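You operate a simulated robot arm through the tools that you are given. There is no shell and no other tool. Be economical: measure what you need, move in short steps, check, and stop when the job is done.

Carry out the task below with a simulated two-armed robot. There is one attempt and no reset: what you move stays moved.

JOB
Fetch the oil can from the console end of the board table and stand it on the grey newspaper there. Take the panel on the console end of the board table and put it away on the top of the exit table. Put the beige bottle on the bench top in front of the lever press. Put the grey funnel on the grey veneer. Open the finishing cupboard door, put the clean strainer on the cupboard shelf of the finishing bench, then shut the door. Take the sponge from the finishing bench top and leave it on the top of the corner bench. Shut the right bench cupboard door. Put the red roller on top of the brown block. Fetch the blue cap and set it on top of the block on the top of the green cabinet. Push the top cabinet drawer shut. The order is free. Set down upright: oil can, beige bottle, clean strainer.

It is judged by the outcome, as a careful person would: the job done as asked, and still so three seconds after it is handed in. It fails if anything else is knocked over, pushed out of place, dropped, spilled or broken. A push-on lid holds only when it is set on centred and level and pressed home; a screw cap is set on level and turned clockwise until tight.

ROBOT AND FRAMES
Two 6-joint arms with two-finger grippers on one trunk, on a base that drives. Base frame: it is fixed to the floor where the robot stands at the start and does not move with it; the origin is under the middle of the robot, x ahead of it, y to its left, z up; the surface under the hand at the start is at about z = 910. Readings come in mm, degrees, newtons and seconds.
The left shoulder is at the start at [70, 148, 1221], the right one opposite. With the tool pointing down near the work surface each hand reaches from about 620 to 640 mm from the robot's upright axis, wherever it stands, measured 20 degrees to its own side. Places, roughly: beige bottle (7x7x28 cm) [1300, -100, 1100]; bench top in front of the lever press (30x15 cm) [-1000, 3400, 800]; block (19x13x6 cm) [-4200, -200, 800]; blue cap (4x4x3 cm) [-4200, -400, 800]; brown block (12x6x3 cm) [-3800, -5300, 900]; clean strainer (6x6x11 cm) [600, -4300, 900]; cupboard shelf of the finishing bench [600, -4400, 500]; finishing cupboard door [600, -4100, 500]; grey funnel (9x9x10 cm) [500, -1300, 900]; grey veneer [500, -750, 1000]; newspaper (35x26x2 cm) [500, 300, 900]; oil can [500, 0, 1000]; panel [500, -250, 1000]; red roller (6x3x15 cm) [-4500, -5400, 800]; right bench cupboard door [4000, -4200, 500]; sponge (10x7x4 cm) [1400, -4300, 900]; top cabinet drawer [-4000, -300, 600]; top of the corner bench [4400, -4300, 900]; top of the exit table [-1500, -5500, 900]. Payload 2.69 kg a hand.
The TCP of each hand is the grasp point between the finger pads, 20 mm short of the fingertips. In the tool frame z runs along the fingers and y along their closing line. Largest opening 100 mm; the body of the gripper starts 63 mm behind the TCP.
Orientation is that of the tool frame in the base frame, as a unit quaternion [w, x, y, z]. With the fingers straight down and closing along the base's y, the tool's x points along the base's -x, its y along +y and its z along -z.

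CONTROLS
- The arms move only by the tool servo_tool. It takes "left_steps", "right_steps" or both (then of equal length, played together; a hand with none holds still); each is a list of rows, each an object of numbers (a shift or turn left out is 0, a gripper value left out holds the last): "dx", "dy", "dz": the shift along the tool's x, y, z in mm; "rx", "ry", "rz": the turn, a rotation vector about the tool's x, y, z in degrees; "hand": the opening, from 0 (shut) to 1 (fully open). In form: [{"dx": .., "dy": .., "dz": .., "rx": .., "ry": .., "rz": .., "hand": ..}, ...]. A call has 1 to 20 rows; each row is the pose to reach, as a shift and turn from the pose commanded when the call began, along the tool's axes at that moment. A row lasts 0.2 s, in which the tool goes at most 50 mm and 8.6 degrees; a call with a longer step from one row to the next is refused whole, and so is a gripper value outside its range. A pose out of reach is approached as far as the arm can. The call stops where the force on the tool passes 40 N (or 10 N more than at its start, if that is more) or the arm is blocked; 0.2 s more then pass. The fingers move at their own pace (about 45 mm/s each) and stop on an object; they squeeze with about 44 N. The grip force told is the motor's: it shows also when the fingers shut on nothing. Time passes only in rows, and 0.2 s behind the last, so rows that repeat a pose let the fingers close. The reply holds the time, the measured pose of the TCP, the force on the tool along the base axes, the opening and the grip force, in the units named above and with some noise, with the torque about the TCP (base axes, N m) and any sound that the robot's microphone picked up.
- Cameras (640 x 400 px; columns grow to the right, rows downward): "scene" is now at [135.4, -20.6, 1446.4]; the picture's right is [-0.23, -0.97, -0.00], its down [-0.58, 0.14, -0.80] and it looks along [0.78, -0.18, -0.59] (base axes); focal length 214 px, centre (320, 200). "left" rides on the left gripper at [70, 19, -99] in its tool frame; the picture's right is [-0.26, 0.97, 0.00], its down [-0.75, -0.20, -0.63] and it looks along [-0.61, -0.16, 0.78] (tool axes); focal length 230 px, centre (320, 200). "right" rides on the right gripper at [70, -19, -99] in its tool frame; the picture's right is [0.26, 0.97, 0.00], its down [-0.75, 0.20, -0.63] and it looks along [-0.61, 0.16, 0.78] (tool axes); focal length 230 px, centre (320, 200). There is no depth. A picture from a camera that has moved, and an enlarged one, comes with that camera's place and axes in the base frame and with its lens.
- snapshot(camera): a new picture of that camera. It takes no simulated time.
- move_column(by): slides the trunk up (or, below 0, down) by that many mm; the arms and the scene camera ride with it, the base frame stays. It gives what a move gives, with no picture.
- steer(legs): drives the robot by 1 to 6 legs, each [ahead, turn to the left] in mm and degrees, along the robot's own axes; the way and the turn of a leg run together, so that a leg with both is an arc; at most 1500 mm and 180 degrees a leg. The arms and the cameras ride along, it lands a little off, and it stops where it bumps. It gives what a move gives.
- head_to(pan, tilt): turns the head with the scene camera to pan (to the left, within 86 degrees either way) and tilt (down, from -29 to 69), counted from straight ahead of the robot. It gives what a move gives.
- inspect(camera, box): a new picture of the part [left, top, right, bottom] of that camera's present view, enlarged. It takes no simulated time.
- hand_in(): hands the job in; it is judged then, once.

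Go step by step. Nothing tells you exact positions but the pictures and the camera data: compare them with the known pose of the tool, close in by small moves and look again before you grip or let go. The budget is 525 turns and 318 pictures, counting those below and the enlarged ones. Unless the task says otherwise, let go and move clear before handing in, and close with one line.

The tools are called by a JSON object that holds its "fn" and its "kwargs". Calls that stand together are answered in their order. servo_tool: Moves the arms, as the interface text tells. Its arguments: {"type":"object","properties":{"left_steps":{"type":"array"},"right_steps":{"type":"array"}},"required":[]} The other tools are called the same way: move_column (by) slides the trunk up or down; steer (legs) drives the base; head_to (pan, tilt) turns the head that bears the scene camera; snapshot (camera) takes a picture; inspect (camera, box) takes an enlarged picture of a part of a camera's view; hand_in () hands the job in.

At the start:

```text
time_s: 0.0
left_tcp_pos: [527.8, 6.0, 1253.8]
left_ee_rot: [0.0, 0.002, 1.0, -0.001]
left_contact_force: [0.2, -0.1, 0.8]
left_torque: [-0.03, -0.01, 0.04]
left_opening: 100.3
left_finger_force: 0.0
right_tcp_pos: [329.2, -289.6, 1164.9]
right_ee_rot: [0.0, 0.002, 1.0, 0.001]
right_contact_force: [0.6, 0.8, -0.3]
right_torque: [0.0, 0.0, -0.02]
right_opening: 100.2
right_finger_force: 0.0
trunk travel left (down, up): [-779.0, 161.0]
robot x, y, heading: [-5.2, -1.5, 0.1]
head pan, tilt: [-13.2, 36.5]
```

scene: 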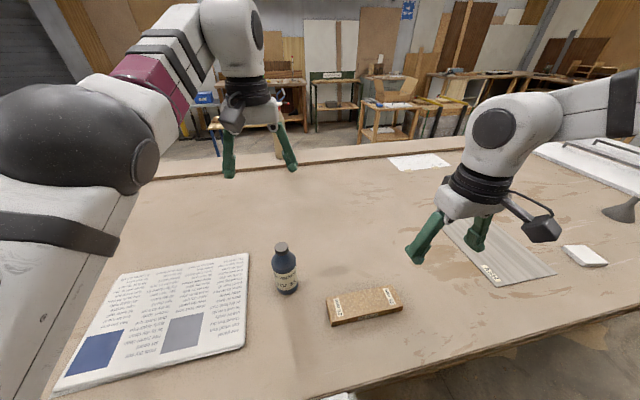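
right: 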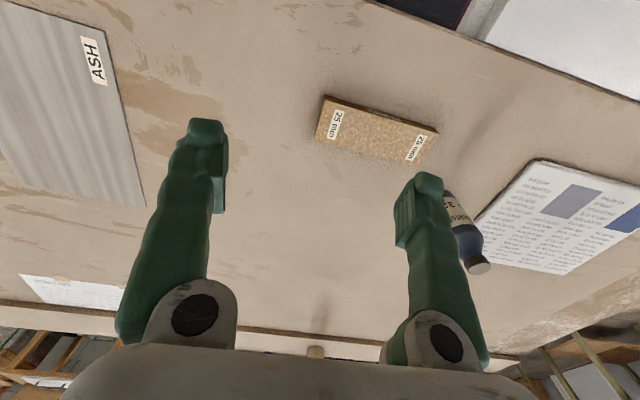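
left: 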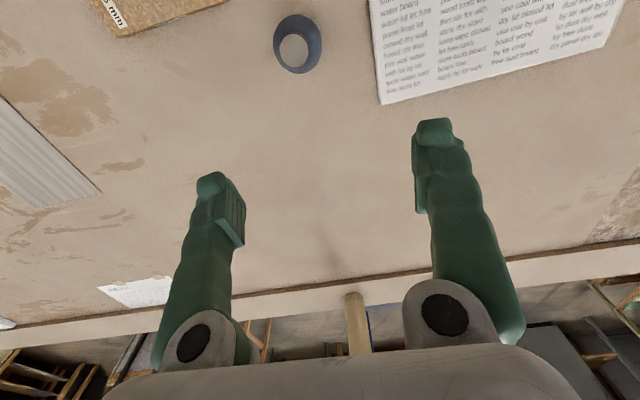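

The oil can (dark blue) stands near [470,-7] and the chipboard panel near [480,-190], with the newspaper to the left. I'll zoom in on these before I move.

{"fn": "inspect", "kwargs": {"camera": "scene", "box": [220, 220, 420, 345]}}

{"fn": "inspect", "kwargs": {"camera": "scene", "box": [180, 60, 420, 210]}}

{"fn": "inspect", "kwargs": {"camera": "scene", "box": [400, 120, 640, 270]}}

```text
3.20 times, centred on (320, 282) of scene
camera zoom: at [135.4, -20.6, 1446.4], right [-0.23, -0.97, 0.0], down [-0.58, 0.14, -0.8], along [0.78, -0.18, -0.59], focal length 686 px, centre (320, -64)
```

zoom: 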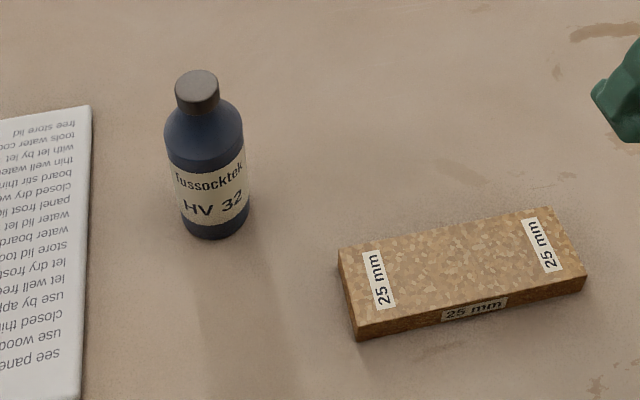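

```text
2.67 times, centred on (300, 135) of scene
camera zoom: at [135.4, -20.6, 1446.4], right [-0.23, -0.97, 0.0], down [-0.58, 0.14, -0.8], along [0.78, -0.18, -0.59], focal length 572 px, centre (373, 373)
```

zoom: 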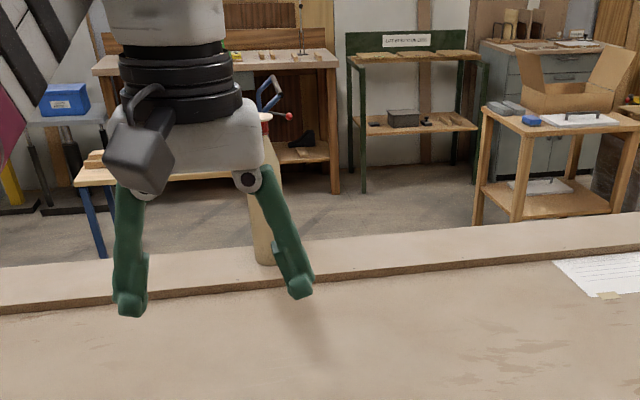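

```text
2.67 times, centred on (520, 195) of scene
camera zoom: at [135.4, -20.6, 1446.4], right [-0.23, -0.97, 0.0], down [-0.58, 0.14, -0.8], along [0.78, -0.18, -0.59], focal length 572 px, centre (-213, 213)
```

zoom: 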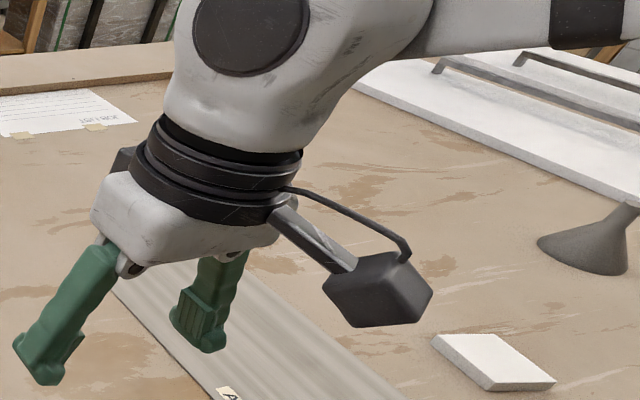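

The can looks about 63 mm wide and 170 mm tall. I'll bring the left hand above it, then look again before going lower.

{"fn": "servo_tool", "kwargs": {"left_steps": [{"dx": 30, "dy": -6, "dz": 30, "hand": 1}, {"dx": 62, "dy": -12, "dz": 60}, {"dx": 62, "dy": -12, "dz": 100}, {"dx": 62, "dy": -12, "dz": 124}, {"dx": 62, "dy": -12, "dz": 124}]}}

{"fn": "head_to", "kwargs": {"pan": 0, "tilt": 45}}

{"fn": "snapshot", "kwargs": {"camera": "scene"}}

{"fn": "snapshot", "kwargs": {"camera": "left"}}

```text
time_s: 1.2
left_tcp_pos: [536.9, -32.3, 1184.9]
left_ee_rot: [-0.002, 0.002, 1.0, -0.001]
left_contact_force: [-0.4, -0.1, 0.9]
left_torque: [0.01, 0.02, 0.03]
left_opening: 100.0
left_finger_force: 0.2
left hand out of reach, approached as far as the arm can: row 1, 2, 3, 4, 5
right_tcp_pos: [329.4, -289.7, 1163.9]
right_ee_rot: [0.0, 0.002, 1.0, 0.001]
right_contact_force: [-0.2, 0.4, 0.2]
right_torque: [-0.02, -0.02, 0.01]
right_opening: 99.7
right_finger_force: 0.0
trunk travel left (down, up): [-779.0, 161.0]
robot x, y, heading: [-0.6, 0.4, 0.2]
head pan, tilt: [-13.2, 36.5]
```

```text
time_s: 1.9
left_tcp_pos: [534.5, -31.8, 1185.1]
left_ee_rot: [0.0, 0.002, 1.0, 0.0]
left_contact_force: [0.0, -0.6, 0.4]
left_torque: [-0.01, 0.0, 0.0]
left_opening: 100.0
left_finger_force: 0.0
right_tcp_pos: [330.0, -289.5, 1163.8]
right_ee_rot: [0.0, 0.001, 1.0, 0.001]
right_contact_force: [-0.2, 0.4, -0.4]
right_torque: [-0.03, -0.02, -0.01]
right_opening: 100.2
right_finger_force: 0.1
trunk travel left (down, up): [-779.0, 161.0]
robot x, y, heading: [-1.6, 0.5, -0.1]
head pan, tilt: [0.0, 45.0]
```

```text
311 pictures are left
camera scene: at [131.7, -0.7, 1433.9], right [0.0, -1.0, 0.0], down [-0.71, 0.0, -0.71], along [0.71, 0.0, -0.71], focal length 214 px, centre (320, 200)
```

scene: 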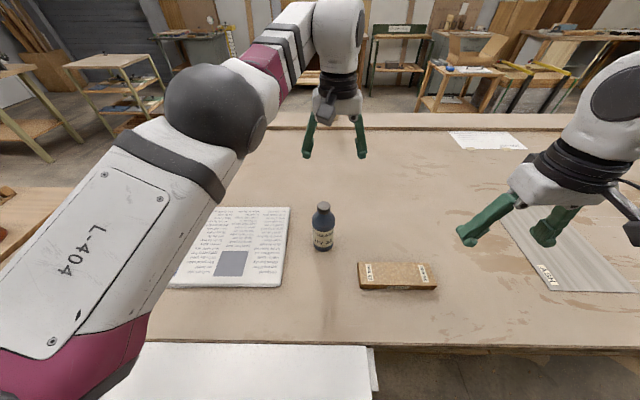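

```text
310 pictures are left
camera left: at [467.2, -13.5, 1284.7], right [0.26, 0.97, 0.0], down [0.75, -0.2, 0.63], along [0.61, -0.16, -0.78], focal length 230 px, centre (320, 200)
```

left: 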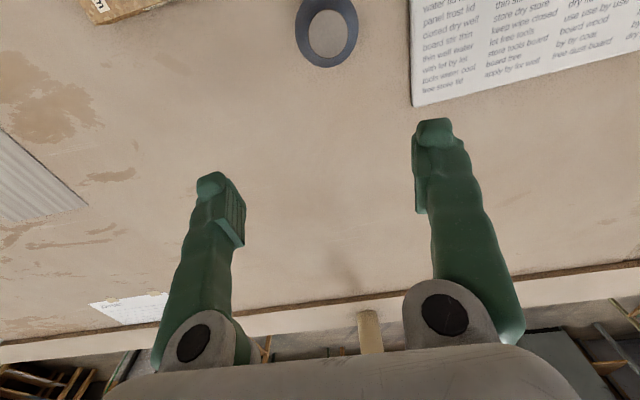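

Close in, the left hand cannot fold far enough at this angle. I'll back off 150 mm and turn right 20°, so the can sits in the recommended reach band.

{"fn": "steer", "kwargs": {"legs": [[-155, 0], [0, -20]]}}

{"fn": "snapshot", "kwargs": {"camera": "scene"}}

{"fn": "snapshot", "kwargs": {"camera": "left"}}

```text
time_s: 4.4
left_tcp_pos: [343.3, -205.6, 1183.7]
left_ee_rot: [-0.001, 0.17, 0.985, -0.001]
left_contact_force: [0.5, -0.4, 0.5]
left_torque: [-0.03, 0.01, -0.02]
left_opening: 99.9
left_finger_force: 0.0
right_tcp_pos: [62.9, -380.4, 1163.7]
right_ee_rot: [-0.001, 0.17, 0.985, 0.0]
right_contact_force: [0.2, -0.6, -0.3]
right_torque: [-0.01, 0.01, -0.01]
right_opening: 100.2
right_finger_force: 0.1
trunk travel left (down, up): [-779.0, 161.0]
robot x, y, heading: [-155.6, 0.8, -19.6]
head pan, tilt: [0.0, 45.0]
```

```text
309 pictures are left
camera scene: at [-28.3, -42.7, 1433.7], right [-0.33, -0.94, 0.0], down [-0.67, 0.23, -0.71], along [0.67, -0.24, -0.71], focal length 214 px, centre (320, 200)
```

scene: 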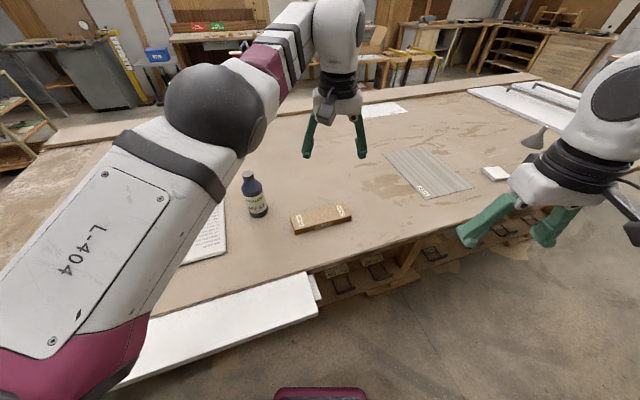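

```text
308 pictures are left
camera left: at [284.1, -166.1, 1284.1], right [0.57, 0.82, 0.0], down [0.64, -0.44, 0.63], along [0.52, -0.36, -0.78], focal length 230 px, centre (320, 200)
```

left: 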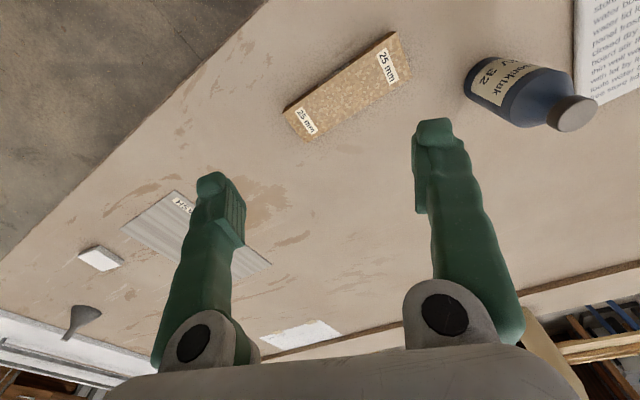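

I'm moving the left hand over the can.

{"fn": "servo_tool", "kwargs": {"left_steps": [{"dx": -10, "dy": 45}, {"dx": -20, "dy": 90}, {"dx": -30, "dy": 135}, {"dx": -42, "dy": 180}, {"dx": -54, "dy": 222}, {"dx": -54, "dy": 222, "dz": 30}, {"dx": -54, "dy": 222, "dz": 50}, {"dx": -54, "dy": 222, "dz": 50}]}}

{"fn": "snapshot", "kwargs": {"camera": "left"}}

{"fn": "snapshot", "kwargs": {"camera": "scene"}}

```text
time_s: 6.2
left_tcp_pos: [451.1, -71.4, 1127.9]
left_ee_rot: [0.009, 0.166, 0.986, -0.002]
left_contact_force: [0.6, -0.4, 1.2]
left_torque: [-0.01, -0.01, 0.0]
left_opening: 99.9
left_finger_force: 0.0
left hand out of reach, approached as far as the arm can: row 1, 2, 3, 4, 5, 6, 7, 8
right_tcp_pos: [58.8, -383.7, 1164.2]
right_ee_rot: [0.0, 0.171, 0.985, 0.002]
right_contact_force: [-0.8, -1.4, 0.2]
right_torque: [0.02, 0.0, 0.03]
right_opening: 100.1
right_finger_force: 0.1
trunk travel left (down, up): [-779.0, 161.0]
robot x, y, heading: [-153.5, -0.9, -19.5]
head pan, tilt: [0.0, 45.0]
```

```text
307 pictures are left
camera left: at [390.8, -32.0, 1226.5], right [0.56, 0.83, 0.0], down [0.63, -0.43, 0.64], along [0.54, -0.36, -0.77], focal length 230 px, centre (320, 200)
```

left: 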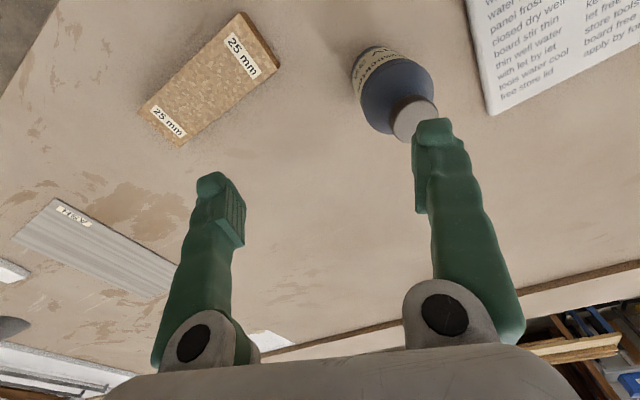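

```text
306 pictures are left
camera scene: at [-31.8, -45.3, 1434.0], right [-0.33, -0.94, 0.0], down [-0.67, 0.24, -0.71], along [0.67, -0.23, -0.71], focal length 214 px, centre (320, 200)
```

scene: 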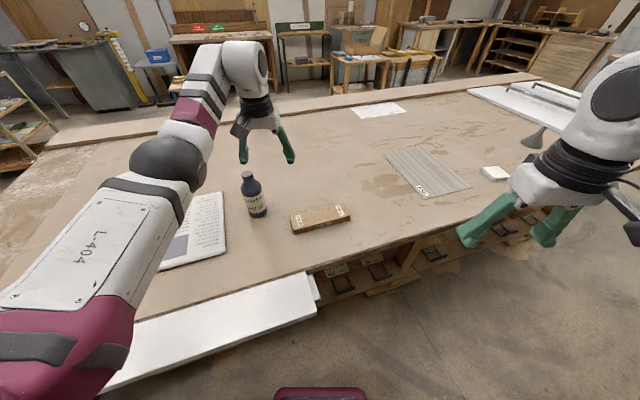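

The hand stopped short at [451,-71]. I'll go on towards the can.

{"fn": "servo_tool", "kwargs": {"left_steps": [{"dx": 1, "dy": 20}, {"dx": 2, "dy": 40}, {"dx": 2, "dy": 55}, {"dx": 2, "dy": 55}, {"dx": 2, "dy": 55}]}}

{"fn": "snapshot", "kwargs": {"camera": "left"}}

```text
time_s: 7.4
left_tcp_pos: [452.0, -70.0, 1120.3]
left_ee_rot: [0.006, 0.167, 0.986, -0.002]
left_contact_force: [-0.7, 0.7, 0.4]
left_torque: [-0.02, -0.01, 0.04]
left_opening: 100.1
left_finger_force: 0.1
left hand out of reach, approached as far as the arm can: row 1, 2, 3, 4, 5
right_tcp_pos: [59.9, -381.9, 1165.4]
right_ee_rot: [0.0, 0.17, 0.985, 0.001]
right_contact_force: [-0.5, -0.1, 1.3]
right_torque: [0.02, -0.02, 0.02]
right_opening: 100.0
right_finger_force: 0.1
trunk travel left (down, up): [-779.0, 161.0]
robot x, y, heading: [-154.9, 0.7, -19.4]
head pan, tilt: [0.0, 45.0]
```

```text
305 pictures are left
camera left: at [392.3, -30.2, 1218.0], right [0.56, 0.83, 0.0], down [0.64, -0.43, 0.64], along [0.53, -0.36, -0.77], focal length 230 px, centre (320, 200)
```

left: 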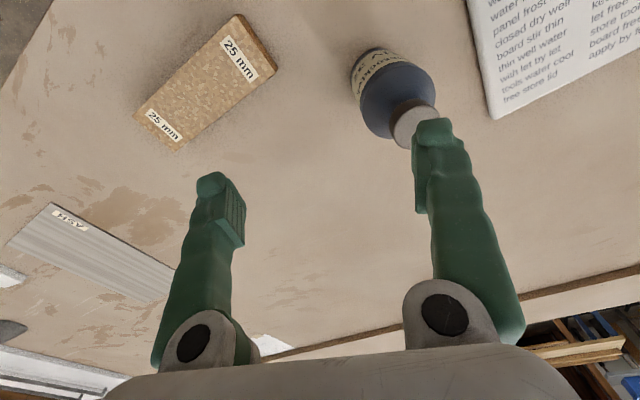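

It is stuck, so I'll learn the reach. I'll lift and move towards the mirror of the right hand's pose, which is known to be reachable.

{"fn": "servo_tool", "kwargs": {"left_steps": [{"dz": -40}, {"dx": 40, "dy": 20, "dz": -45}, {"dx": 80, "dy": 50, "dz": -45}, {"dx": 115, "dy": 80, "dz": -45}, {"dx": 150, "dy": 110, "dz": -45}, {"dx": 190, "dy": 135, "dz": -45}, {"dx": 230, "dy": 155, "dz": -45}, {"dx": 260, "dy": 155, "dz": -45}, {"dx": 260, "dy": 155, "dz": -45}]}}

{"fn": "snapshot", "kwargs": {"camera": "scene"}}

```text
time_s: 9.4
left_tcp_pos: [446.9, -79.1, 1157.0]
left_ee_rot: [0.008, 0.166, 0.986, -0.003]
left_contact_force: [-0.4, -0.8, 0.0]
left_torque: [-0.02, 0.0, 0.03]
left_opening: 99.9
left_finger_force: 0.1
left hand out of reach, approached as far as the arm can: row 1, 2, 3, 4, 5, 6, 7, 8, 9
right_tcp_pos: [61.3, -381.9, 1163.0]
right_ee_rot: [0.001, 0.171, 0.985, 0.0]
right_contact_force: [0.3, -0.7, 0.0]
right_torque: [0.02, 0.0, -0.02]
right_opening: 100.1
right_finger_force: 0.2
trunk travel left (down, up): [-779.0, 161.0]
robot x, y, heading: [-155.6, -0.6, -19.3]
head pan, tilt: [0.0, 45.0]
```

```text
304 pictures are left
camera scene: at [-30.1, -44.2, 1433.8], right [-0.33, -0.94, 0.0], down [-0.67, 0.23, -0.71], along [0.67, -0.23, -0.71], focal length 214 px, centre (320, 200)
```

scene: 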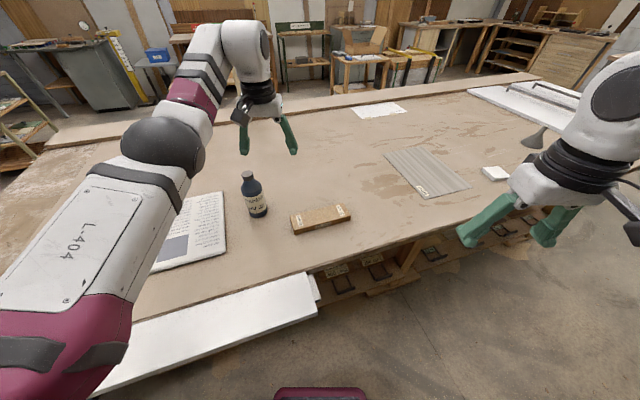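

Even inward moves fail, as if the elbow is straight and singular. I'll try to free it by tilting the fingers forward, which draws the wrist back, while moving inward.

{"fn": "servo_tool", "kwargs": {"left_steps": [{"ry": -8, "dz": -5}, {"ry": -16, "dz": -10}, {"ry": -24, "dz": -10}, {"ry": -24, "dx": 40, "dz": -10}, {"ry": -24, "dx": 80, "dz": -10}, {"ry": -24, "dx": 80, "dz": -10}]}}

{"fn": "snapshot", "kwargs": {"camera": "scene"}}

```text
time_s: 10.8
left_tcp_pos: [464.8, -75.5, 1142.1]
left_ee_rot: [0.204, 0.166, 0.964, -0.036]
left_contact_force: [0.4, -0.2, 1.4]
left_torque: [-0.03, 0.03, -0.01]
left_opening: 100.1
left_finger_force: 0.1
left hand out of reach, approached as far as the arm can: row 1, 2, 3, 4, 5, 6
right_tcp_pos: [60.5, -381.7, 1164.9]
right_ee_rot: [0.0, 0.171, 0.985, 0.001]
right_contact_force: [-0.4, -0.4, -0.3]
right_torque: [0.0, -0.01, 0.0]
right_opening: 100.0
right_finger_force: 0.0
trunk travel left (down, up): [-779.0, 161.0]
robot x, y, heading: [-152.9, 1.1, -19.6]
head pan, tilt: [0.0, 45.0]
```

```text
303 pictures are left
camera scene: at [-30.7, -44.3, 1433.9], right [-0.33, -0.94, 0.0], down [-0.67, 0.23, -0.71], along [0.67, -0.23, -0.71], focal length 214 px, centre (320, 200)
```

scene: 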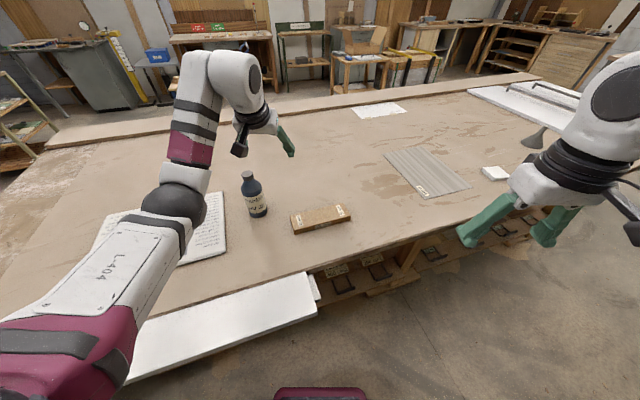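

I suspect the commanded pose may be drifting away from the measured one. A null move will check that.

{"fn": "servo_tool", "kwargs": {"left_steps": [{"dx": 0}]}}

```text
time_s: 11.2
left_tcp_pos: [465.7, -74.3, 1141.8]
left_ee_rot: [0.204, 0.167, 0.964, -0.035]
left_contact_force: [0.1, -0.2, 0.4]
left_torque: [0.0, 0.0, -0.02]
left_opening: 99.8
left_finger_force: 0.1
right_tcp_pos: [59.6, -382.5, 1164.3]
right_ee_rot: [-0.001, 0.17, 0.985, 0.001]
right_contact_force: [0.5, -0.3, -0.7]
right_torque: [0.0, 0.01, 0.03]
right_opening: 99.9
right_finger_force: 0.1
trunk travel left (down, up): [-779.0, 161.0]
robot x, y, heading: [-150.3, -0.3, -19.3]
head pan, tilt: [0.0, 45.0]
```

A null move is fine, so commands start from the actual pose. I'll probe with small moves: sideways first, then inward.

{"fn": "servo_tool", "kwargs": {"left_steps": [{"dy": 25}, {"dy": 25}]}}

{"fn": "servo_tool", "kwargs": {"left_steps": [{"dx": 30}, {"dx": 30}]}}

{"fn": "servo_tool", "kwargs": {"left_steps": [{"dz": -30}, {"dz": -30}]}}

```text
time_s: 11.8
left_tcp_pos: [475.0, -52.0, 1139.2]
left_ee_rot: [0.204, 0.167, 0.964, -0.035]
left_contact_force: [0.3, -1.1, 0.9]
left_torque: [-0.01, 0.03, 0.0]
left_opening: 100.0
left_finger_force: 0.0
right_tcp_pos: [60.5, -382.6, 1165.1]
right_ee_rot: [0.0, 0.17, 0.985, 0.001]
right_contact_force: [0.0, 0.0, 0.4]
right_torque: [0.01, 0.04, 0.01]
right_opening: 100.0
right_finger_force: 0.1
trunk travel left (down, up): [-779.0, 161.0]
robot x, y, heading: [-157.0, -1.2, -19.4]
head pan, tilt: [0.0, 45.0]
```

```text
time_s: 12.4
left_tcp_pos: [469.0, -44.9, 1121.7]
left_ee_rot: [0.204, 0.166, 0.964, -0.035]
left_contact_force: [0.6, -0.5, -1.0]
left_torque: [-0.04, -0.01, 0.02]
left_opening: 99.8
left_finger_force: 0.1
left hand out of reach, approached as far as the arm can: row 1, 2
right_tcp_pos: [60.7, -381.7, 1164.0]
right_ee_rot: [0.0, 0.171, 0.985, 0.001]
right_contact_force: [-0.5, 0.1, 0.2]
right_torque: [0.02, 0.02, 0.02]
right_opening: 100.0
right_finger_force: 0.0
trunk travel left (down, up): [-779.0, 161.0]
robot x, y, heading: [-157.6, -1.6, -19.4]
head pan, tilt: [0.0, 45.0]
```

```text
time_s: 13.0
left_tcp_pos: [474.8, -46.0, 1144.8]
left_ee_rot: [0.204, 0.167, 0.964, -0.035]
left_contact_force: [0.0, 0.2, -0.6]
left_torque: [0.01, 0.01, -0.02]
left_opening: 100.1
left_finger_force: 0.0
left hand out of reach, approached as far as the arm can: row 1, 2
right_tcp_pos: [60.6, -382.3, 1164.1]
right_ee_rot: [0.0, 0.17, 0.985, 0.001]
right_contact_force: [-0.4, 0.1, 0.6]
right_torque: [0.0, -0.01, -0.01]
right_opening: 100.0
right_finger_force: 0.0
trunk travel left (down, up): [-779.0, 161.0]
robot x, y, heading: [-157.9, 1.2, -19.5]
head pan, tilt: [0.0, 45.0]
```

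There's an inner limit that eases when the hand is higher relative to the trunk, so lowering the trunk should help. I'll back off the table first so I can lower it safely.

{"fn": "steer", "kwargs": {"legs": [[-350, 0]]}}

{"fn": "move_column", "kwargs": {"by": -250}}

{"fn": "servo_tool", "kwargs": {"left_steps": [{"ry": 8}, {"ry": 16}, {"ry": 24}]}}

```text
time_s: 15.3
left_tcp_pos: [147.6, 59.3, 1142.5]
left_ee_rot: [0.203, 0.177, 0.962, -0.038]
left_contact_force: [-0.2, -0.2, -0.3]
left_torque: [0.0, 0.03, -0.01]
left_opening: 99.7
left_finger_force: 0.0
right_tcp_pos: [-274.2, -268.4, 1162.9]
right_ee_rot: [-0.001, 0.181, 0.984, 0.001]
right_contact_force: [-0.5, -0.5, -0.2]
right_torque: [-0.03, -0.02, -0.01]
right_opening: 100.1
right_finger_force: 0.1
trunk travel left (down, up): [-779.0, 161.0]
robot x, y, heading: [-479.3, 117.7, -20.5]
head pan, tilt: [0.0, 45.0]
```

```text
time_s: 17.9
left_tcp_pos: [146.0, 59.8, 893.2]
left_ee_rot: [0.204, 0.177, 0.962, -0.037]
left_contact_force: [-0.3, -0.6, 0.5]
left_torque: [0.07, 0.0, 0.0]
left_opening: 99.8
left_finger_force: 0.0
right_tcp_pos: [-276.1, -266.4, 914.6]
right_ee_rot: [0.0, 0.18, 0.984, 0.001]
right_contact_force: [-0.4, 0.5, -0.7]
right_torque: [0.01, 0.0, 0.02]
right_opening: 100.0
right_finger_force: 0.0
trunk travel left (down, up): [-529.0, 411.0]
robot x, y, heading: [-477.2, 113.6, -20.6]
head pan, tilt: [0.0, 45.0]
```

```text
time_s: 18.6
left_tcp_pos: [128.4, 39.6, 885.8]
left_ee_rot: [0.018, 0.172, 0.985, -0.007]
left_contact_force: [0.6, 0.4, -0.5]
left_torque: [0.03, 0.03, -0.03]
left_opening: 100.1
left_finger_force: 0.0
left hand out of reach, approached as far as the arm can: row 1, 2, 3
right_tcp_pos: [-277.0, -268.3, 914.5]
right_ee_rot: [0.0, 0.18, 0.984, 0.0]
right_contact_force: [0.4, 0.8, 0.5]
right_torque: [-0.01, 0.0, 0.02]
right_opening: 99.9
right_finger_force: 0.1
trunk travel left (down, up): [-529.0, 411.0]
robot x, y, heading: [-482.1, 117.7, -20.5]
head pan, tilt: [0.0, 45.0]
```

Now I'll raise the left hand at this lower trunk height to see where it can go.

{"fn": "servo_tool", "kwargs": {"left_steps": [{"dz": -45}, {"dz": -90}, {"dz": -135}, {"dz": -180}, {"dz": -225}, {"dz": -270}, {"dz": -270}]}}

{"fn": "servo_tool", "kwargs": {"left_steps": [{"dx": 45}, {"dx": 90}, {"dx": 90}]}}

{"fn": "servo_tool", "kwargs": {"left_steps": [{"dy": 45}, {"dy": 90}, {"dy": 90}]}}

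{"fn": "snapshot", "kwargs": {"camera": "scene"}}

```text
time_s: 20.2
left_tcp_pos: [73.3, 10.6, 1003.7]
left_ee_rot: [0.0, 0.176, 0.984, -0.001]
left_contact_force: [0.2, 0.0, -0.1]
left_torque: [-0.02, -0.01, -0.02]
left_opening: 100.0
left_finger_force: 0.1
left hand out of reach, approached as far as the arm can: row 1, 2, 3, 4, 5, 6, 7
right_tcp_pos: [-275.6, -266.9, 914.2]
right_ee_rot: [0.0, 0.18, 0.984, 0.0]
right_contact_force: [-0.6, 0.6, 0.2]
right_torque: [0.01, 0.0, 0.02]
right_opening: 100.0
right_finger_force: 0.0
trunk travel left (down, up): [-529.0, 411.0]
robot x, y, heading: [-482.9, 121.7, -20.6]
head pan, tilt: [0.0, 45.0]
```

```text
time_s: 21.1
left_tcp_pos: [68.6, 8.2, 1003.5]
left_ee_rot: [0.001, 0.178, 0.984, 0.0]
left_contact_force: [-0.1, 0.1, 0.3]
left_torque: [0.03, 0.03, -0.01]
left_opening: 100.1
left_finger_force: 0.0
left hand out of reach, approached as far as the arm can: row 1, 2, 3
right_tcp_pos: [-276.1, -267.9, 913.8]
right_ee_rot: [0.001, 0.18, 0.984, 0.001]
right_contact_force: [0.7, -0.6, -0.1]
right_torque: [0.05, 0.01, 0.03]
right_opening: 100.2
right_finger_force: 0.0
trunk travel left (down, up): [-529.0, 411.0]
robot x, y, heading: [-481.8, 118.2, -20.6]
head pan, tilt: [0.0, 45.0]
```

```text
time_s: 21.9
left_tcp_pos: [73.3, 11.1, 1001.2]
left_ee_rot: [0.001, 0.174, 0.985, -0.001]
left_contact_force: [-0.4, 0.2, 0.7]
left_torque: [0.01, 0.02, 0.01]
left_opening: 99.9
left_finger_force: 0.1
left hand out of reach, approached as far as the arm can: row 1, 2, 3
right_tcp_pos: [-277.0, -267.4, 914.0]
right_ee_rot: [0.001, 0.18, 0.984, 0.002]
right_contact_force: [1.1, 0.3, 0.2]
right_torque: [0.03, -0.01, 0.03]
right_opening: 100.0
right_finger_force: 0.0
trunk travel left (down, up): [-529.0, 411.0]
robot x, y, heading: [-480.3, 117.1, -20.5]
head pan, tilt: [0.0, 45.0]
```

```text
302 pictures are left
camera scene: at [-359.5, 72.4, 1183.9], right [-0.35, -0.94, 0.0], down [-0.66, 0.25, -0.71], along [0.66, -0.25, -0.71], focal length 214 px, centre (320, 200)
```

scene: 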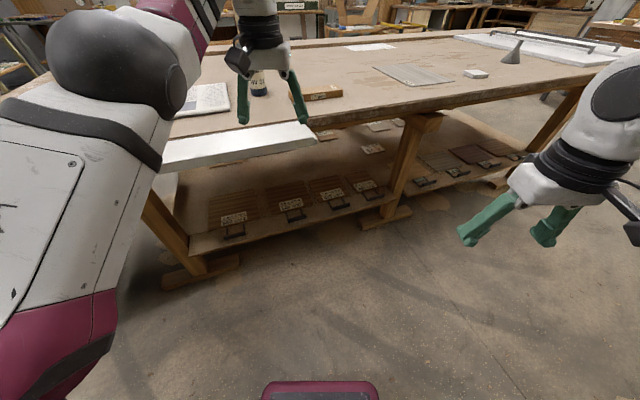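

The left arm seems pinned on a limit. I'll test the freedom of the right arm, which started folded.

{"fn": "servo_tool", "kwargs": {"right_steps": [{"dz": -40}, {"dz": -80}, {"dz": -120}, {"dz": -120}]}}

{"fn": "servo_tool", "kwargs": {"right_steps": [{"dx": -45}, {"dx": -90}, {"dx": -135}, {"dx": -135}]}}

{"fn": "servo_tool", "kwargs": {"right_steps": [{"dy": 45}, {"dy": 90}, {"dy": 135}, {"dy": 135}]}}

```text
time_s: 22.9
left_tcp_pos: [73.9, 10.7, 1001.8]
left_ee_rot: [0.002, 0.174, 0.985, -0.001]
left_contact_force: [0.3, -0.5, -0.4]
left_torque: [0.0, 0.0, 0.01]
left_opening: 100.2
left_finger_force: 0.1
right_tcp_pos: [-299.4, -267.9, 1024.2]
right_ee_rot: [0.001, 0.183, 0.983, 0.001]
right_contact_force: [0.4, -0.6, 0.0]
right_torque: [0.01, 0.02, 0.03]
right_opening: 100.0
right_finger_force: 0.0
right hand out of reach, approached as far as the arm can: row 2, 3, 4
trunk travel left (down, up): [-529.0, 411.0]
robot x, y, heading: [-484.6, 117.7, -20.7]
head pan, tilt: [0.0, 45.0]
```

```text
time_s: 23.9
left_tcp_pos: [73.5, 11.5, 1001.8]
left_ee_rot: [0.0, 0.175, 0.985, -0.001]
left_contact_force: [-0.2, 0.1, 1.3]
left_torque: [-0.01, -0.03, 0.02]
left_opening: 99.9
left_finger_force: 0.1
right_tcp_pos: [-284.6, -276.3, 988.6]
right_ee_rot: [0.001, 0.181, 0.983, 0.001]
right_contact_force: [0.4, -0.1, -0.3]
right_torque: [0.01, -0.03, -0.02]
right_opening: 100.0
right_finger_force: 0.2
right hand out of reach, approached as far as the arm can: row 1, 2, 3, 4
trunk travel left (down, up): [-529.0, 411.0]
robot x, y, heading: [-483.9, 120.3, -20.6]
head pan, tilt: [0.0, 45.0]
```

```text
time_s: 24.9
left_tcp_pos: [74.2, 11.3, 1002.3]
left_ee_rot: [0.001, 0.175, 0.985, -0.001]
left_contact_force: [0.1, 0.8, 0.8]
left_torque: [0.0, 0.03, -0.02]
left_opening: 99.9
left_finger_force: 0.1
right_tcp_pos: [-313.8, -214.9, 966.3]
right_ee_rot: [0.001, 0.18, 0.984, 0.001]
right_contact_force: [-0.3, 0.4, 0.2]
right_torque: [-0.05, -0.01, 0.01]
right_opening: 100.0
right_finger_force: 0.0
right hand out of reach, approached as far as the arm can: row 1, 2, 3, 4
trunk travel left (down, up): [-529.0, 411.0]
robot x, y, heading: [-480.3, 118.7, -20.7]
head pan, tilt: [0.0, 45.0]
```

The right arm refuses forward moves too, so wrist yaw may be what limits it. I'll test by turning the right hand about its axis and then moving forward.

{"fn": "servo_tool", "kwargs": {"right_steps": [{"rz": 8}, {"rz": 16}, {"rz": 24}, {"rz": 32}, {"rz": 40}, {"rz": 40}]}}

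{"fn": "servo_tool", "kwargs": {"right_steps": [{"dx": -30, "dy": -30}, {"dx": -60, "dy": -60}, {"dx": -60, "dy": -60}]}}

{"fn": "servo_tool", "kwargs": {"left_steps": [{"rz": 8}, {"rz": 16}, {"rz": 24}, {"rz": 32}, {"rz": 40}, {"rz": 40}]}}

{"fn": "servo_tool", "kwargs": {"left_steps": [{"dx": 30, "dy": 30}, {"dx": 60, "dy": 60}, {"dx": 60, "dy": 60}]}}

```text
time_s: 26.2
left_tcp_pos: [73.0, 11.1, 1001.5]
left_ee_rot: [0.0, 0.175, 0.985, -0.001]
left_contact_force: [0.4, -0.4, -0.1]
left_torque: [0.0, -0.01, 0.01]
left_opening: 99.9
left_finger_force: 0.0
right_tcp_pos: [-315.8, -219.3, 969.7]
right_ee_rot: [0.0, 0.507, 0.862, 0.001]
right_contact_force: [-1.4, -0.3, 1.0]
right_torque: [-0.01, 0.0, -0.02]
right_opening: 100.2
right_finger_force: 0.0
trunk travel left (down, up): [-529.0, 411.0]
robot x, y, heading: [-481.6, 118.6, -20.7]
head pan, tilt: [0.0, 45.0]
```

```text
time_s: 27.1
left_tcp_pos: [73.1, 12.2, 1001.0]
left_ee_rot: [0.0, 0.174, 0.985, -0.002]
left_contact_force: [0.3, -0.2, -0.4]
left_torque: [-0.03, 0.0, 0.01]
left_opening: 99.9
left_finger_force: 0.1
right_tcp_pos: [-337.3, -301.7, 965.9]
right_ee_rot: [0.0, 0.506, 0.863, 0.001]
right_contact_force: [0.7, -0.8, 0.2]
right_torque: [0.01, 0.03, 0.02]
right_opening: 100.1
right_finger_force: 0.1
trunk travel left (down, up): [-529.0, 411.0]
robot x, y, heading: [-478.6, 120.4, -20.6]
head pan, tilt: [0.0, 45.0]
```

```text
time_s: 28.4
left_tcp_pos: [-82.6, -163.9, 951.8]
left_ee_rot: [0.024, 0.443, 0.896, -0.018]
left_contact_force: [0.5, -0.4, -0.5]
left_torque: [-0.05, 0.01, -0.02]
left_opening: 100.0
left_finger_force: 0.1
left hand out of reach, approached as far as the arm can: row 1, 2, 3, 4, 5, 6
right_tcp_pos: [-339.2, -301.1, 966.5]
right_ee_rot: [-0.001, 0.506, 0.862, 0.001]
right_contact_force: [0.8, 0.4, 0.3]
right_torque: [-0.03, 0.02, -0.02]
right_opening: 100.1
right_finger_force: 0.1
trunk travel left (down, up): [-529.0, 411.0]
robot x, y, heading: [-479.9, 122.1, -20.5]
head pan, tilt: [0.0, 45.0]
```

```text
time_s: 29.2
left_tcp_pos: [-81.7, -165.0, 952.8]
left_ee_rot: [0.025, 0.443, 0.896, -0.018]
left_contact_force: [0.3, 0.2, 0.0]
left_torque: [-0.01, 0.04, 0.0]
left_opening: 100.0
left_finger_force: 0.0
left hand out of reach, approached as far as the arm can: row 1, 2, 3
right_tcp_pos: [-337.9, -301.6, 968.0]
right_ee_rot: [0.0, 0.506, 0.862, 0.002]
right_contact_force: [-0.9, 0.0, 0.4]
right_torque: [0.02, -0.01, 0.0]
right_opening: 100.0
right_finger_force: 0.1
trunk travel left (down, up): [-529.0, 411.0]
robot x, y, heading: [-482.8, 118.2, -20.7]
head pan, tilt: [0.0, 45.0]
```

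Wrist yaw is the limit, as I thought. Turning the left hand the opposite way should free it.

{"fn": "servo_tool", "kwargs": {"left_steps": [{"rz": -8}, {"rz": -16}, {"rz": -24}, {"rz": -32}, {"rz": -40}, {"rz": -48}, {"rz": -56}, {"rz": -64}, {"rz": -72}, {"rz": -80}, {"rz": -80}]}}

{"fn": "servo_tool", "kwargs": {"left_steps": [{"dy": 45}, {"dy": 90}, {"dy": 135}, {"dy": 135}]}}

{"fn": "servo_tool", "kwargs": {"left_steps": [{"dx": -45}, {"dx": -90}, {"dx": -135}, {"dx": -135}]}}

{"fn": "servo_tool", "kwargs": {"right_steps": [{"dx": -45}, {"dx": -90}, {"dx": -135}, {"dx": -135}]}}

```text
time_s: 31.6
left_tcp_pos: [-77.1, -162.5, 946.0]
left_ee_rot: [0.008, -0.238, 0.971, -0.029]
left_contact_force: [-0.3, 0.4, 0.5]
left_torque: [0.0, -0.02, 0.0]
left_opening: 99.9
left_finger_force: 0.1
left hand out of reach, approached as far as the arm can: row 5, 6, 7, 8, 9, 10, 11
right_tcp_pos: [-339.0, -302.0, 966.4]
right_ee_rot: [-0.001, 0.506, 0.863, 0.001]
right_contact_force: [0.3, 1.1, -0.2]
right_torque: [0.0, -0.02, 0.01]
right_opening: 100.1
right_finger_force: 0.1
trunk travel left (down, up): [-529.0, 411.0]
robot x, y, heading: [-480.2, 117.1, -20.7]
head pan, tilt: [0.0, 45.0]
```

```text
time_s: 32.6
left_tcp_pos: [-76.5, -154.5, 979.4]
left_ee_rot: [0.007, -0.237, 0.971, -0.028]
left_contact_force: [0.1, 0.1, 0.0]
left_torque: [0.02, 0.02, 0.03]
left_opening: 99.9
left_finger_force: 0.0
left hand out of reach, approached as far as the arm can: row 1, 2, 3, 4
right_tcp_pos: [-338.5, -301.8, 966.6]
right_ee_rot: [-0.001, 0.506, 0.862, 0.001]
right_contact_force: [-0.4, -0.4, 0.0]
right_torque: [0.0, 0.01, 0.01]
right_opening: 100.1
right_finger_force: 0.0
trunk travel left (down, up): [-529.0, 411.0]
robot x, y, heading: [-479.0, 119.1, -20.4]
head pan, tilt: [0.0, 45.0]
```

```text
time_s: 33.6
left_tcp_pos: [29.2, -82.6, 966.5]
left_ee_rot: [0.007, -0.236, 0.971, -0.029]
left_contact_force: [0.2, -0.2, 0.8]
left_torque: [0.0, -0.01, 0.02]
left_opening: 99.8
left_finger_force: 0.1
left hand out of reach, approached as far as the arm can: row 2, 3, 4
right_tcp_pos: [-338.9, -301.8, 966.5]
right_ee_rot: [-0.001, 0.506, 0.862, 0.002]
right_contact_force: [-0.7, -0.2, -0.6]
right_torque: [0.01, 0.01, 0.0]
right_opening: 99.9
right_finger_force: 0.1
trunk travel left (down, up): [-529.0, 411.0]
robot x, y, heading: [-480.9, 120.3, -20.5]
head pan, tilt: [0.0, 45.0]
```

```text
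time_s: 34.6
left_tcp_pos: [27.9, -80.7, 967.0]
left_ee_rot: [0.008, -0.238, 0.971, -0.029]
left_contact_force: [-0.2, -0.1, -0.3]
left_torque: [0.0, -0.01, 0.03]
left_opening: 99.8
left_finger_force: 0.1
right_tcp_pos: [-272.9, -419.2, 971.7]
right_ee_rot: [0.001, 0.505, 0.863, 0.0]
right_contact_force: [0.4, -0.1, 0.9]
right_torque: [0.0, 0.03, -0.01]
right_opening: 100.1
right_finger_force: 0.0
trunk travel left (down, up): [-529.0, 411.0]
robot x, y, heading: [-481.9, 118.2, -20.3]
head pan, tilt: [0.0, 45.0]
```

The right arm moves freely with its fingers yawed outward. I'll look at both arms' shape.

{"fn": "head_to", "kwargs": {"pan": 30, "tilt": 40}}

{"fn": "snapshot", "kwargs": {"camera": "scene"}}

{"fn": "head_to", "kwargs": {"pan": -40, "tilt": 45}}

{"fn": "snapshot", "kwargs": {"camera": "scene"}}

```text
time_s: 35.6
left_tcp_pos: [28.1, -83.2, 966.7]
left_ee_rot: [0.008, -0.238, 0.971, -0.028]
left_contact_force: [-0.2, 0.1, 0.1]
left_torque: [0.0, -0.01, -0.01]
left_opening: 99.8
left_finger_force: 0.1
right_tcp_pos: [-274.0, -418.7, 969.8]
right_ee_rot: [0.0, 0.506, 0.862, 0.001]
right_contact_force: [-0.2, 1.3, 0.1]
right_torque: [-0.01, 0.01, 0.0]
right_opening: 99.8
right_finger_force: 0.1
trunk travel left (down, up): [-529.0, 411.0]
robot x, y, heading: [-483.6, 116.8, -20.7]
head pan, tilt: [30.0, 40.0]
```

```text
301 pictures are left
camera scene: at [-351.5, 114.8, 1191.1], right [0.16, -0.99, 0.0], down [-0.63, -0.1, -0.77], along [0.76, 0.12, -0.64], focal length 214 px, centre (320, 200)
```

scene: 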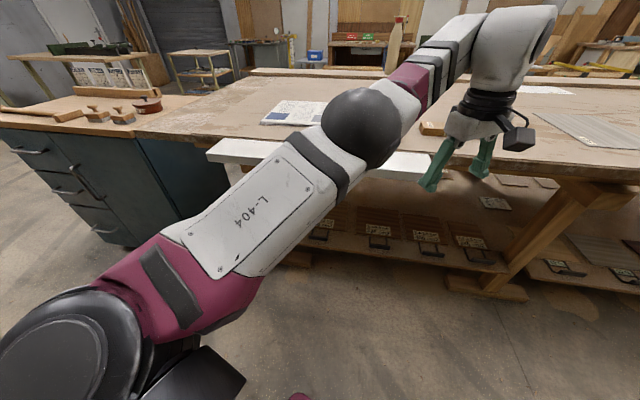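

```text
time_s: 37.0
left_tcp_pos: [29.1, -82.1, 967.1]
left_ee_rot: [0.008, -0.237, 0.971, -0.029]
left_contact_force: [0.1, -0.1, -0.6]
left_torque: [0.0, 0.06, 0.0]
left_opening: 99.8
left_finger_force: 0.0
right_tcp_pos: [-272.8, -418.3, 969.9]
right_ee_rot: [-0.001, 0.506, 0.863, 0.002]
right_contact_force: [0.6, -0.7, -0.7]
right_torque: [-0.01, -0.02, -0.01]
right_opening: 100.2
right_finger_force: 0.1
trunk travel left (down, up): [-529.0, 411.0]
robot x, y, heading: [-481.0, 115.4, -20.6]
head pan, tilt: [-40.0, 45.0]
```

```text
300 pictures are left
camera scene: at [-395.4, 30.2, 1183.9], right [-0.87, -0.49, 0.0], down [-0.35, 0.62, -0.71], along [0.35, -0.62, -0.71], focal length 214 px, centre (320, 200)
```

scene: 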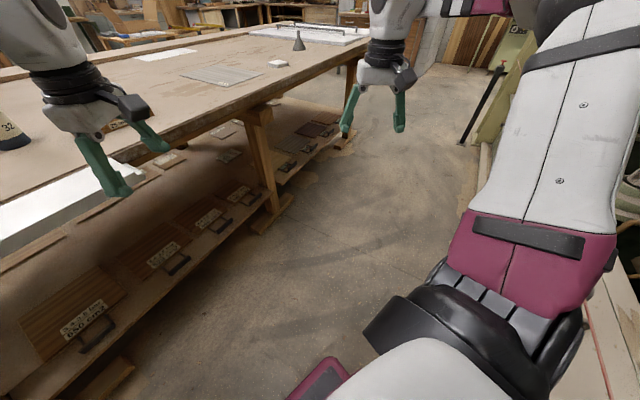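

The left arm is stretched straight, and elbow-down with the tool pointing down hits the wrist limit. I'll try to make the elbow flip up by tilting the fingertips back towards the robot and squaring the yaw.

{"fn": "servo_tool", "kwargs": {"left_steps": [{"rz": 8}, {"rz": 16}, {"rz": 24}, {"rz": 32}, {"rz": 40}, {"rz": 40}]}}

{"fn": "servo_tool", "kwargs": {"left_steps": [{"ry": 8, "dx": 20}, {"ry": 16, "dx": 40}, {"ry": 24, "dx": 60}, {"ry": 32, "dx": 80}, {"ry": 40, "dx": 100}, {"ry": 40, "dx": 100}]}}

{"fn": "head_to", "kwargs": {"pan": 30, "tilt": 40}}

{"fn": "snapshot", "kwargs": {"camera": "scene"}}

```text
time_s: 38.4
left_tcp_pos: [29.3, -82.2, 966.2]
left_ee_rot: [0.016, 0.11, 0.993, -0.025]
left_contact_force: [-0.7, -0.1, 0.8]
left_torque: [0.01, 0.02, -0.01]
left_opening: 100.1
left_finger_force: 0.1
right_tcp_pos: [-273.2, -418.8, 969.7]
right_ee_rot: [0.0, 0.506, 0.862, 0.001]
right_contact_force: [-0.4, 0.2, 0.2]
right_torque: [0.01, 0.0, 0.01]
right_opening: 100.0
right_finger_force: 0.1
trunk travel left (down, up): [-529.0, 411.0]
robot x, y, heading: [-479.6, 120.6, -20.7]
head pan, tilt: [-40.0, 45.0]
```

```text
time_s: 39.8
left_tcp_pos: [-106.3, -120.4, 850.2]
left_ee_rot: [-0.286, 0.107, 0.952, -0.024]
left_contact_force: [-0.6, 0.8, 0.6]
left_torque: [-0.01, 0.01, 0.01]
left_opening: 100.3
left_finger_force: 0.1
left hand out of reach, approached as far as the arm can: row 1, 2, 3, 4, 5, 6
right_tcp_pos: [-273.0, -417.0, 971.3]
right_ee_rot: [-0.001, 0.505, 0.863, -0.001]
right_contact_force: [-1.0, 0.9, 0.8]
right_torque: [0.0, -0.03, 0.01]
right_opening: 100.0
right_finger_force: 0.1
trunk travel left (down, up): [-529.0, 411.0]
robot x, y, heading: [-482.4, 119.5, -20.5]
head pan, tilt: [-40.0, 45.0]
```

```text
time_s: 41.2
left_tcp_pos: [-106.4, -122.4, 851.4]
left_ee_rot: [-0.285, 0.108, 0.952, -0.023]
left_contact_force: [0.2, 0.5, 0.6]
left_torque: [0.01, 0.0, 0.01]
left_opening: 100.0
left_finger_force: 0.1
right_tcp_pos: [-273.8, -418.9, 969.3]
right_ee_rot: [0.0, 0.507, 0.862, 0.001]
right_contact_force: [-0.6, 0.4, 1.1]
right_torque: [-0.01, 0.02, 0.02]
right_opening: 100.0
right_finger_force: 0.0
trunk travel left (down, up): [-529.0, 411.0]
robot x, y, heading: [-481.0, 120.6, -20.7]
head pan, tilt: [30.0, 40.0]
```

```text
299 pictures are left
camera scene: at [-351.5, 114.9, 1191.1], right [0.16, -0.99, 0.0], down [-0.63, -0.1, -0.77], along [0.76, 0.12, -0.64], focal length 214 px, centre (320, 200)
```

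scene: 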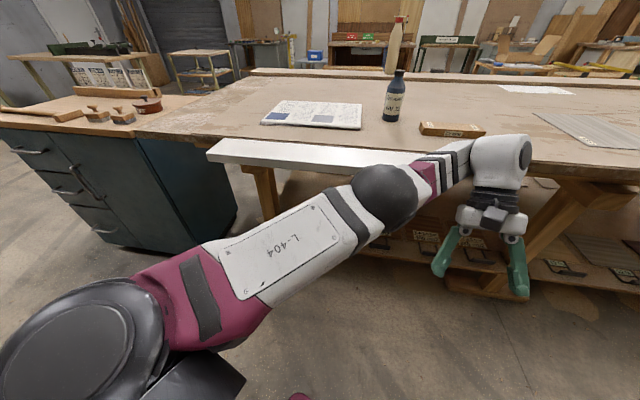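

Now I'll try drawing the hand straight back towards the robot from here.

{"fn": "servo_tool", "kwargs": {"left_steps": [{"dx": 34, "dz": 22}, {"dx": 67, "dz": 44}, {"dx": 101, "dz": 65}, {"dx": 134, "dz": 87}, {"dx": 134, "dz": 87}]}}

{"fn": "snapshot", "kwargs": {"camera": "scene"}}

```text
time_s: 42.6
left_tcp_pos: [-200.3, -182.3, 839.7]
left_ee_rot: [-0.273, 0.073, 0.959, -0.035]
left_contact_force: [0.0, -0.5, -0.2]
left_torque: [0.02, -0.04, -0.03]
left_opening: 99.7
left_finger_force: 0.1
left hand out of reach, approached as far as the arm can: row 1, 2, 3, 4, 5
right_tcp_pos: [-273.7, -419.5, 970.9]
right_ee_rot: [0.0, 0.506, 0.863, 0.001]
right_contact_force: [-0.5, -0.3, 0.3]
right_torque: [0.02, 0.01, 0.03]
right_opening: 100.1
right_finger_force: 0.0
trunk travel left (down, up): [-529.0, 411.0]
robot x, y, heading: [-484.1, 118.1, -20.6]
head pan, tilt: [30.0, 40.0]
stopped in row 5 (left hand): the arm was blocked; the commanded pose is now the measured one
```

```text
298 pictures are left
camera scene: at [-351.6, 114.8, 1191.1], right [0.16, -0.99, 0.0], down [-0.63, -0.1, -0.77], along [0.76, 0.13, -0.64], focal length 214 px, centre (320, 200)
```

scene: 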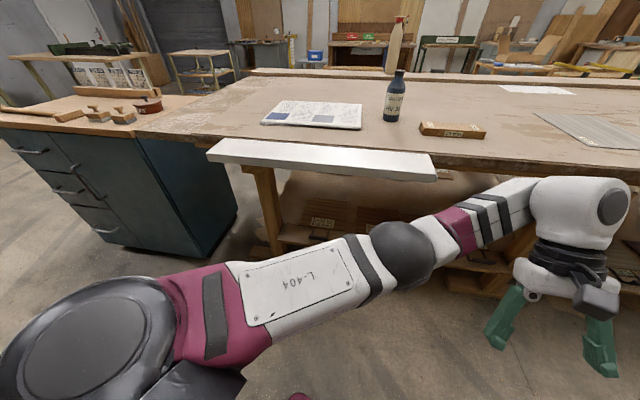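

The left arm swung sideways towards the right hand. I'll move it back left while tilting the fingers further towards the robot, so the forearm has to point down.

{"fn": "servo_tool", "kwargs": {"left_steps": [{"dy": 40}, {"dy": 80}, {"dy": 120}, {"dy": 160}, {"dy": 200}, {"dy": 240}, {"dy": 240}]}}

{"fn": "servo_tool", "kwargs": {"left_steps": [{"ry": 8}, {"ry": 16}, {"ry": 24}, {"ry": 24}]}}

{"fn": "snapshot", "kwargs": {"camera": "scene"}}

```text
time_s: 44.2
left_tcp_pos: [-45.9, -73.8, 793.2]
left_ee_rot: [-0.273, 0.077, 0.958, -0.033]
left_contact_force: [-1.1, -0.2, -0.5]
left_torque: [0.0, -0.01, -0.01]
left_opening: 100.0
left_finger_force: 0.1
left hand out of reach, approached as far as the arm can: row 1, 2, 3, 4, 5, 6, 7
right_tcp_pos: [-274.3, -419.3, 970.1]
right_ee_rot: [0.0, 0.506, 0.862, 0.001]
right_contact_force: [-1.0, -0.2, 0.2]
right_torque: [0.02, -0.01, -0.04]
right_opening: 99.8
right_finger_force: 0.0
trunk travel left (down, up): [-529.0, 411.0]
robot x, y, heading: [-480.1, 114.8, -20.8]
head pan, tilt: [30.0, 40.0]
```

```text
time_s: 45.2
left_tcp_pos: [-100.9, -63.2, 741.3]
left_ee_rot: [-0.429, 0.064, 0.899, -0.051]
left_contact_force: [0.4, -0.5, -0.3]
left_torque: [-0.04, 0.02, 0.02]
left_opening: 99.6
left_finger_force: 0.1
left hand out of reach, approached as far as the arm can: row 1, 2, 3, 4
right_tcp_pos: [-273.7, -418.5, 970.0]
right_ee_rot: [-0.001, 0.506, 0.863, 0.002]
right_contact_force: [0.1, -1.3, 0.0]
right_torque: [0.02, -0.02, 0.0]
right_opening: 99.8
right_finger_force: 0.0
trunk travel left (down, up): [-529.0, 411.0]
robot x, y, heading: [-484.1, 119.0, -20.7]
head pan, tilt: [30.0, 40.0]
```

```text
297 pictures are left
camera scene: at [-352.3, 114.6, 1191.3], right [0.16, -0.99, 0.0], down [-0.63, -0.11, -0.77], along [0.76, 0.13, -0.64], focal length 214 px, centre (320, 200)
```

scene: 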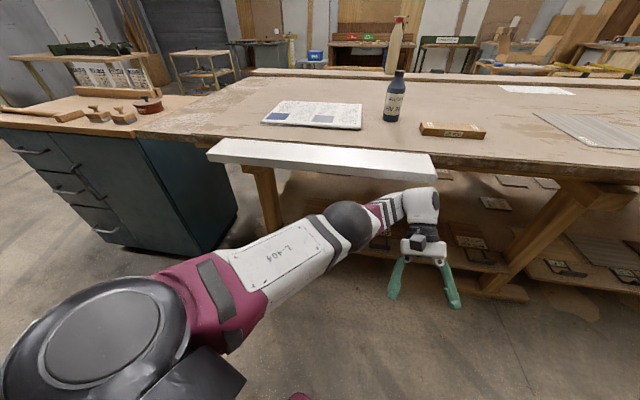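

With the forearm pointing down, I'll raise the hand straight up and hold the tilt so the elbow bends upward.

{"fn": "servo_tool", "kwargs": {"left_steps": [{"dx": 35, "dz": -10}, {"dx": 70, "dz": -30}, {"dx": 105, "dz": -55}, {"dx": 140, "dz": -80}, {"dx": 140, "dz": -80}]}}

{"fn": "snapshot", "kwargs": {"camera": "scene"}}

```text
time_s: 46.4
left_tcp_pos: [-117.9, -99.9, 787.4]
left_ee_rot: [-0.42, 0.06, 0.903, -0.059]
left_contact_force: [-0.2, 0.6, 0.6]
left_torque: [-0.01, 0.0, -0.01]
left_opening: 100.0
left_finger_force: 0.0
left hand out of reach, approached as far as the arm can: row 1, 2, 3, 4, 5
right_tcp_pos: [-273.4, -419.4, 969.3]
right_ee_rot: [-0.001, 0.506, 0.862, 0.001]
right_contact_force: [-0.4, -0.3, 0.2]
right_torque: [0.01, -0.01, -0.01]
right_opening: 99.8
right_finger_force: 0.0
trunk travel left (down, up): [-529.0, 411.0]
robot x, y, heading: [-481.1, 118.2, -20.3]
head pan, tilt: [30.0, 40.0]
```

```text
296 pictures are left
camera scene: at [-352.0, 114.6, 1191.2], right [0.16, -0.99, 0.0], down [-0.63, -0.1, -0.77], along [0.76, 0.13, -0.64], focal length 214 px, centre (320, 200)
```

scene: 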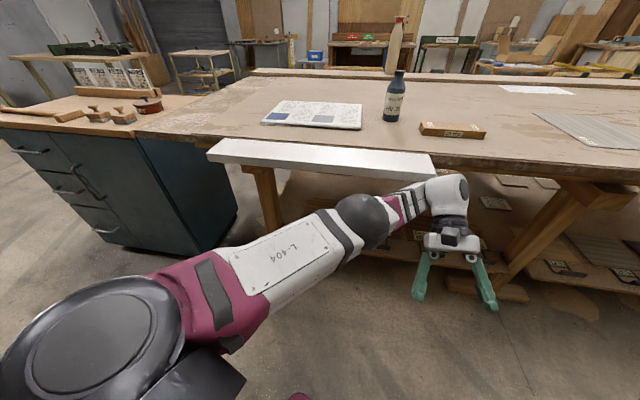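

The elbow only bends one way (downwards), so tool-down reach is a thin shell that widens as the trunk rises. Tilting the fingers forward by about 45° also frees the arm, so I'll do that.

{"fn": "servo_tool", "kwargs": {"left_steps": [{"ry": -8}, {"ry": -16}, {"ry": -24}, {"ry": -32}, {"ry": -40}, {"ry": -48}, {"ry": -56}, {"ry": -64}, {"ry": -72}, {"ry": -80}, {"ry": -88}, {"ry": -95}, {"ry": -95}]}}

{"fn": "snapshot", "kwargs": {"camera": "scene"}}

```text
time_s: 49.2
left_tcp_pos: [63.0, 53.6, 829.9]
left_ee_rot: [0.312, 0.042, 0.939, -0.135]
left_contact_force: [-0.5, -0.2, -0.4]
left_torque: [-0.03, 0.0, 0.02]
left_opening: 99.9
left_finger_force: 0.1
left hand out of reach, approached as far as the arm can: row 1, 2, 3, 4, 5, 6, 7, 8, 9, 10, 11, 12, 13
right_tcp_pos: [-274.1, -418.1, 970.2]
right_ee_rot: [0.0, 0.506, 0.863, 0.0]
right_contact_force: [-0.2, -0.3, 0.0]
right_torque: [-0.01, 0.01, 0.0]
right_opening: 100.1
right_finger_force: 0.1
trunk travel left (down, up): [-529.0, 411.0]
robot x, y, heading: [-485.9, 123.0, -20.7]
head pan, tilt: [30.0, 40.0]
```

```text
295 pictures are left
camera scene: at [-351.6, 115.7, 1191.2], right [0.16, -0.99, 0.0], down [-0.63, -0.11, -0.77], along [0.76, 0.12, -0.64], focal length 214 px, centre (320, 200)
```

scene: 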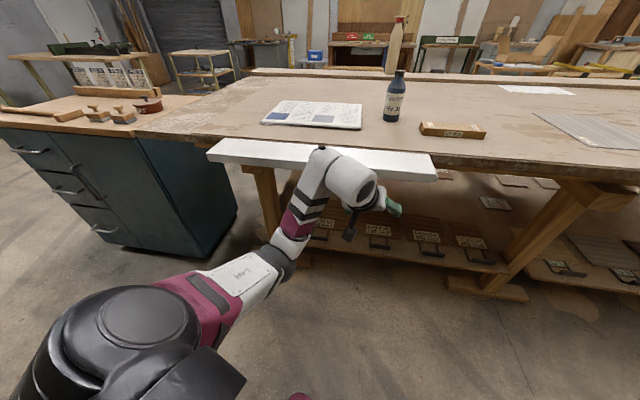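

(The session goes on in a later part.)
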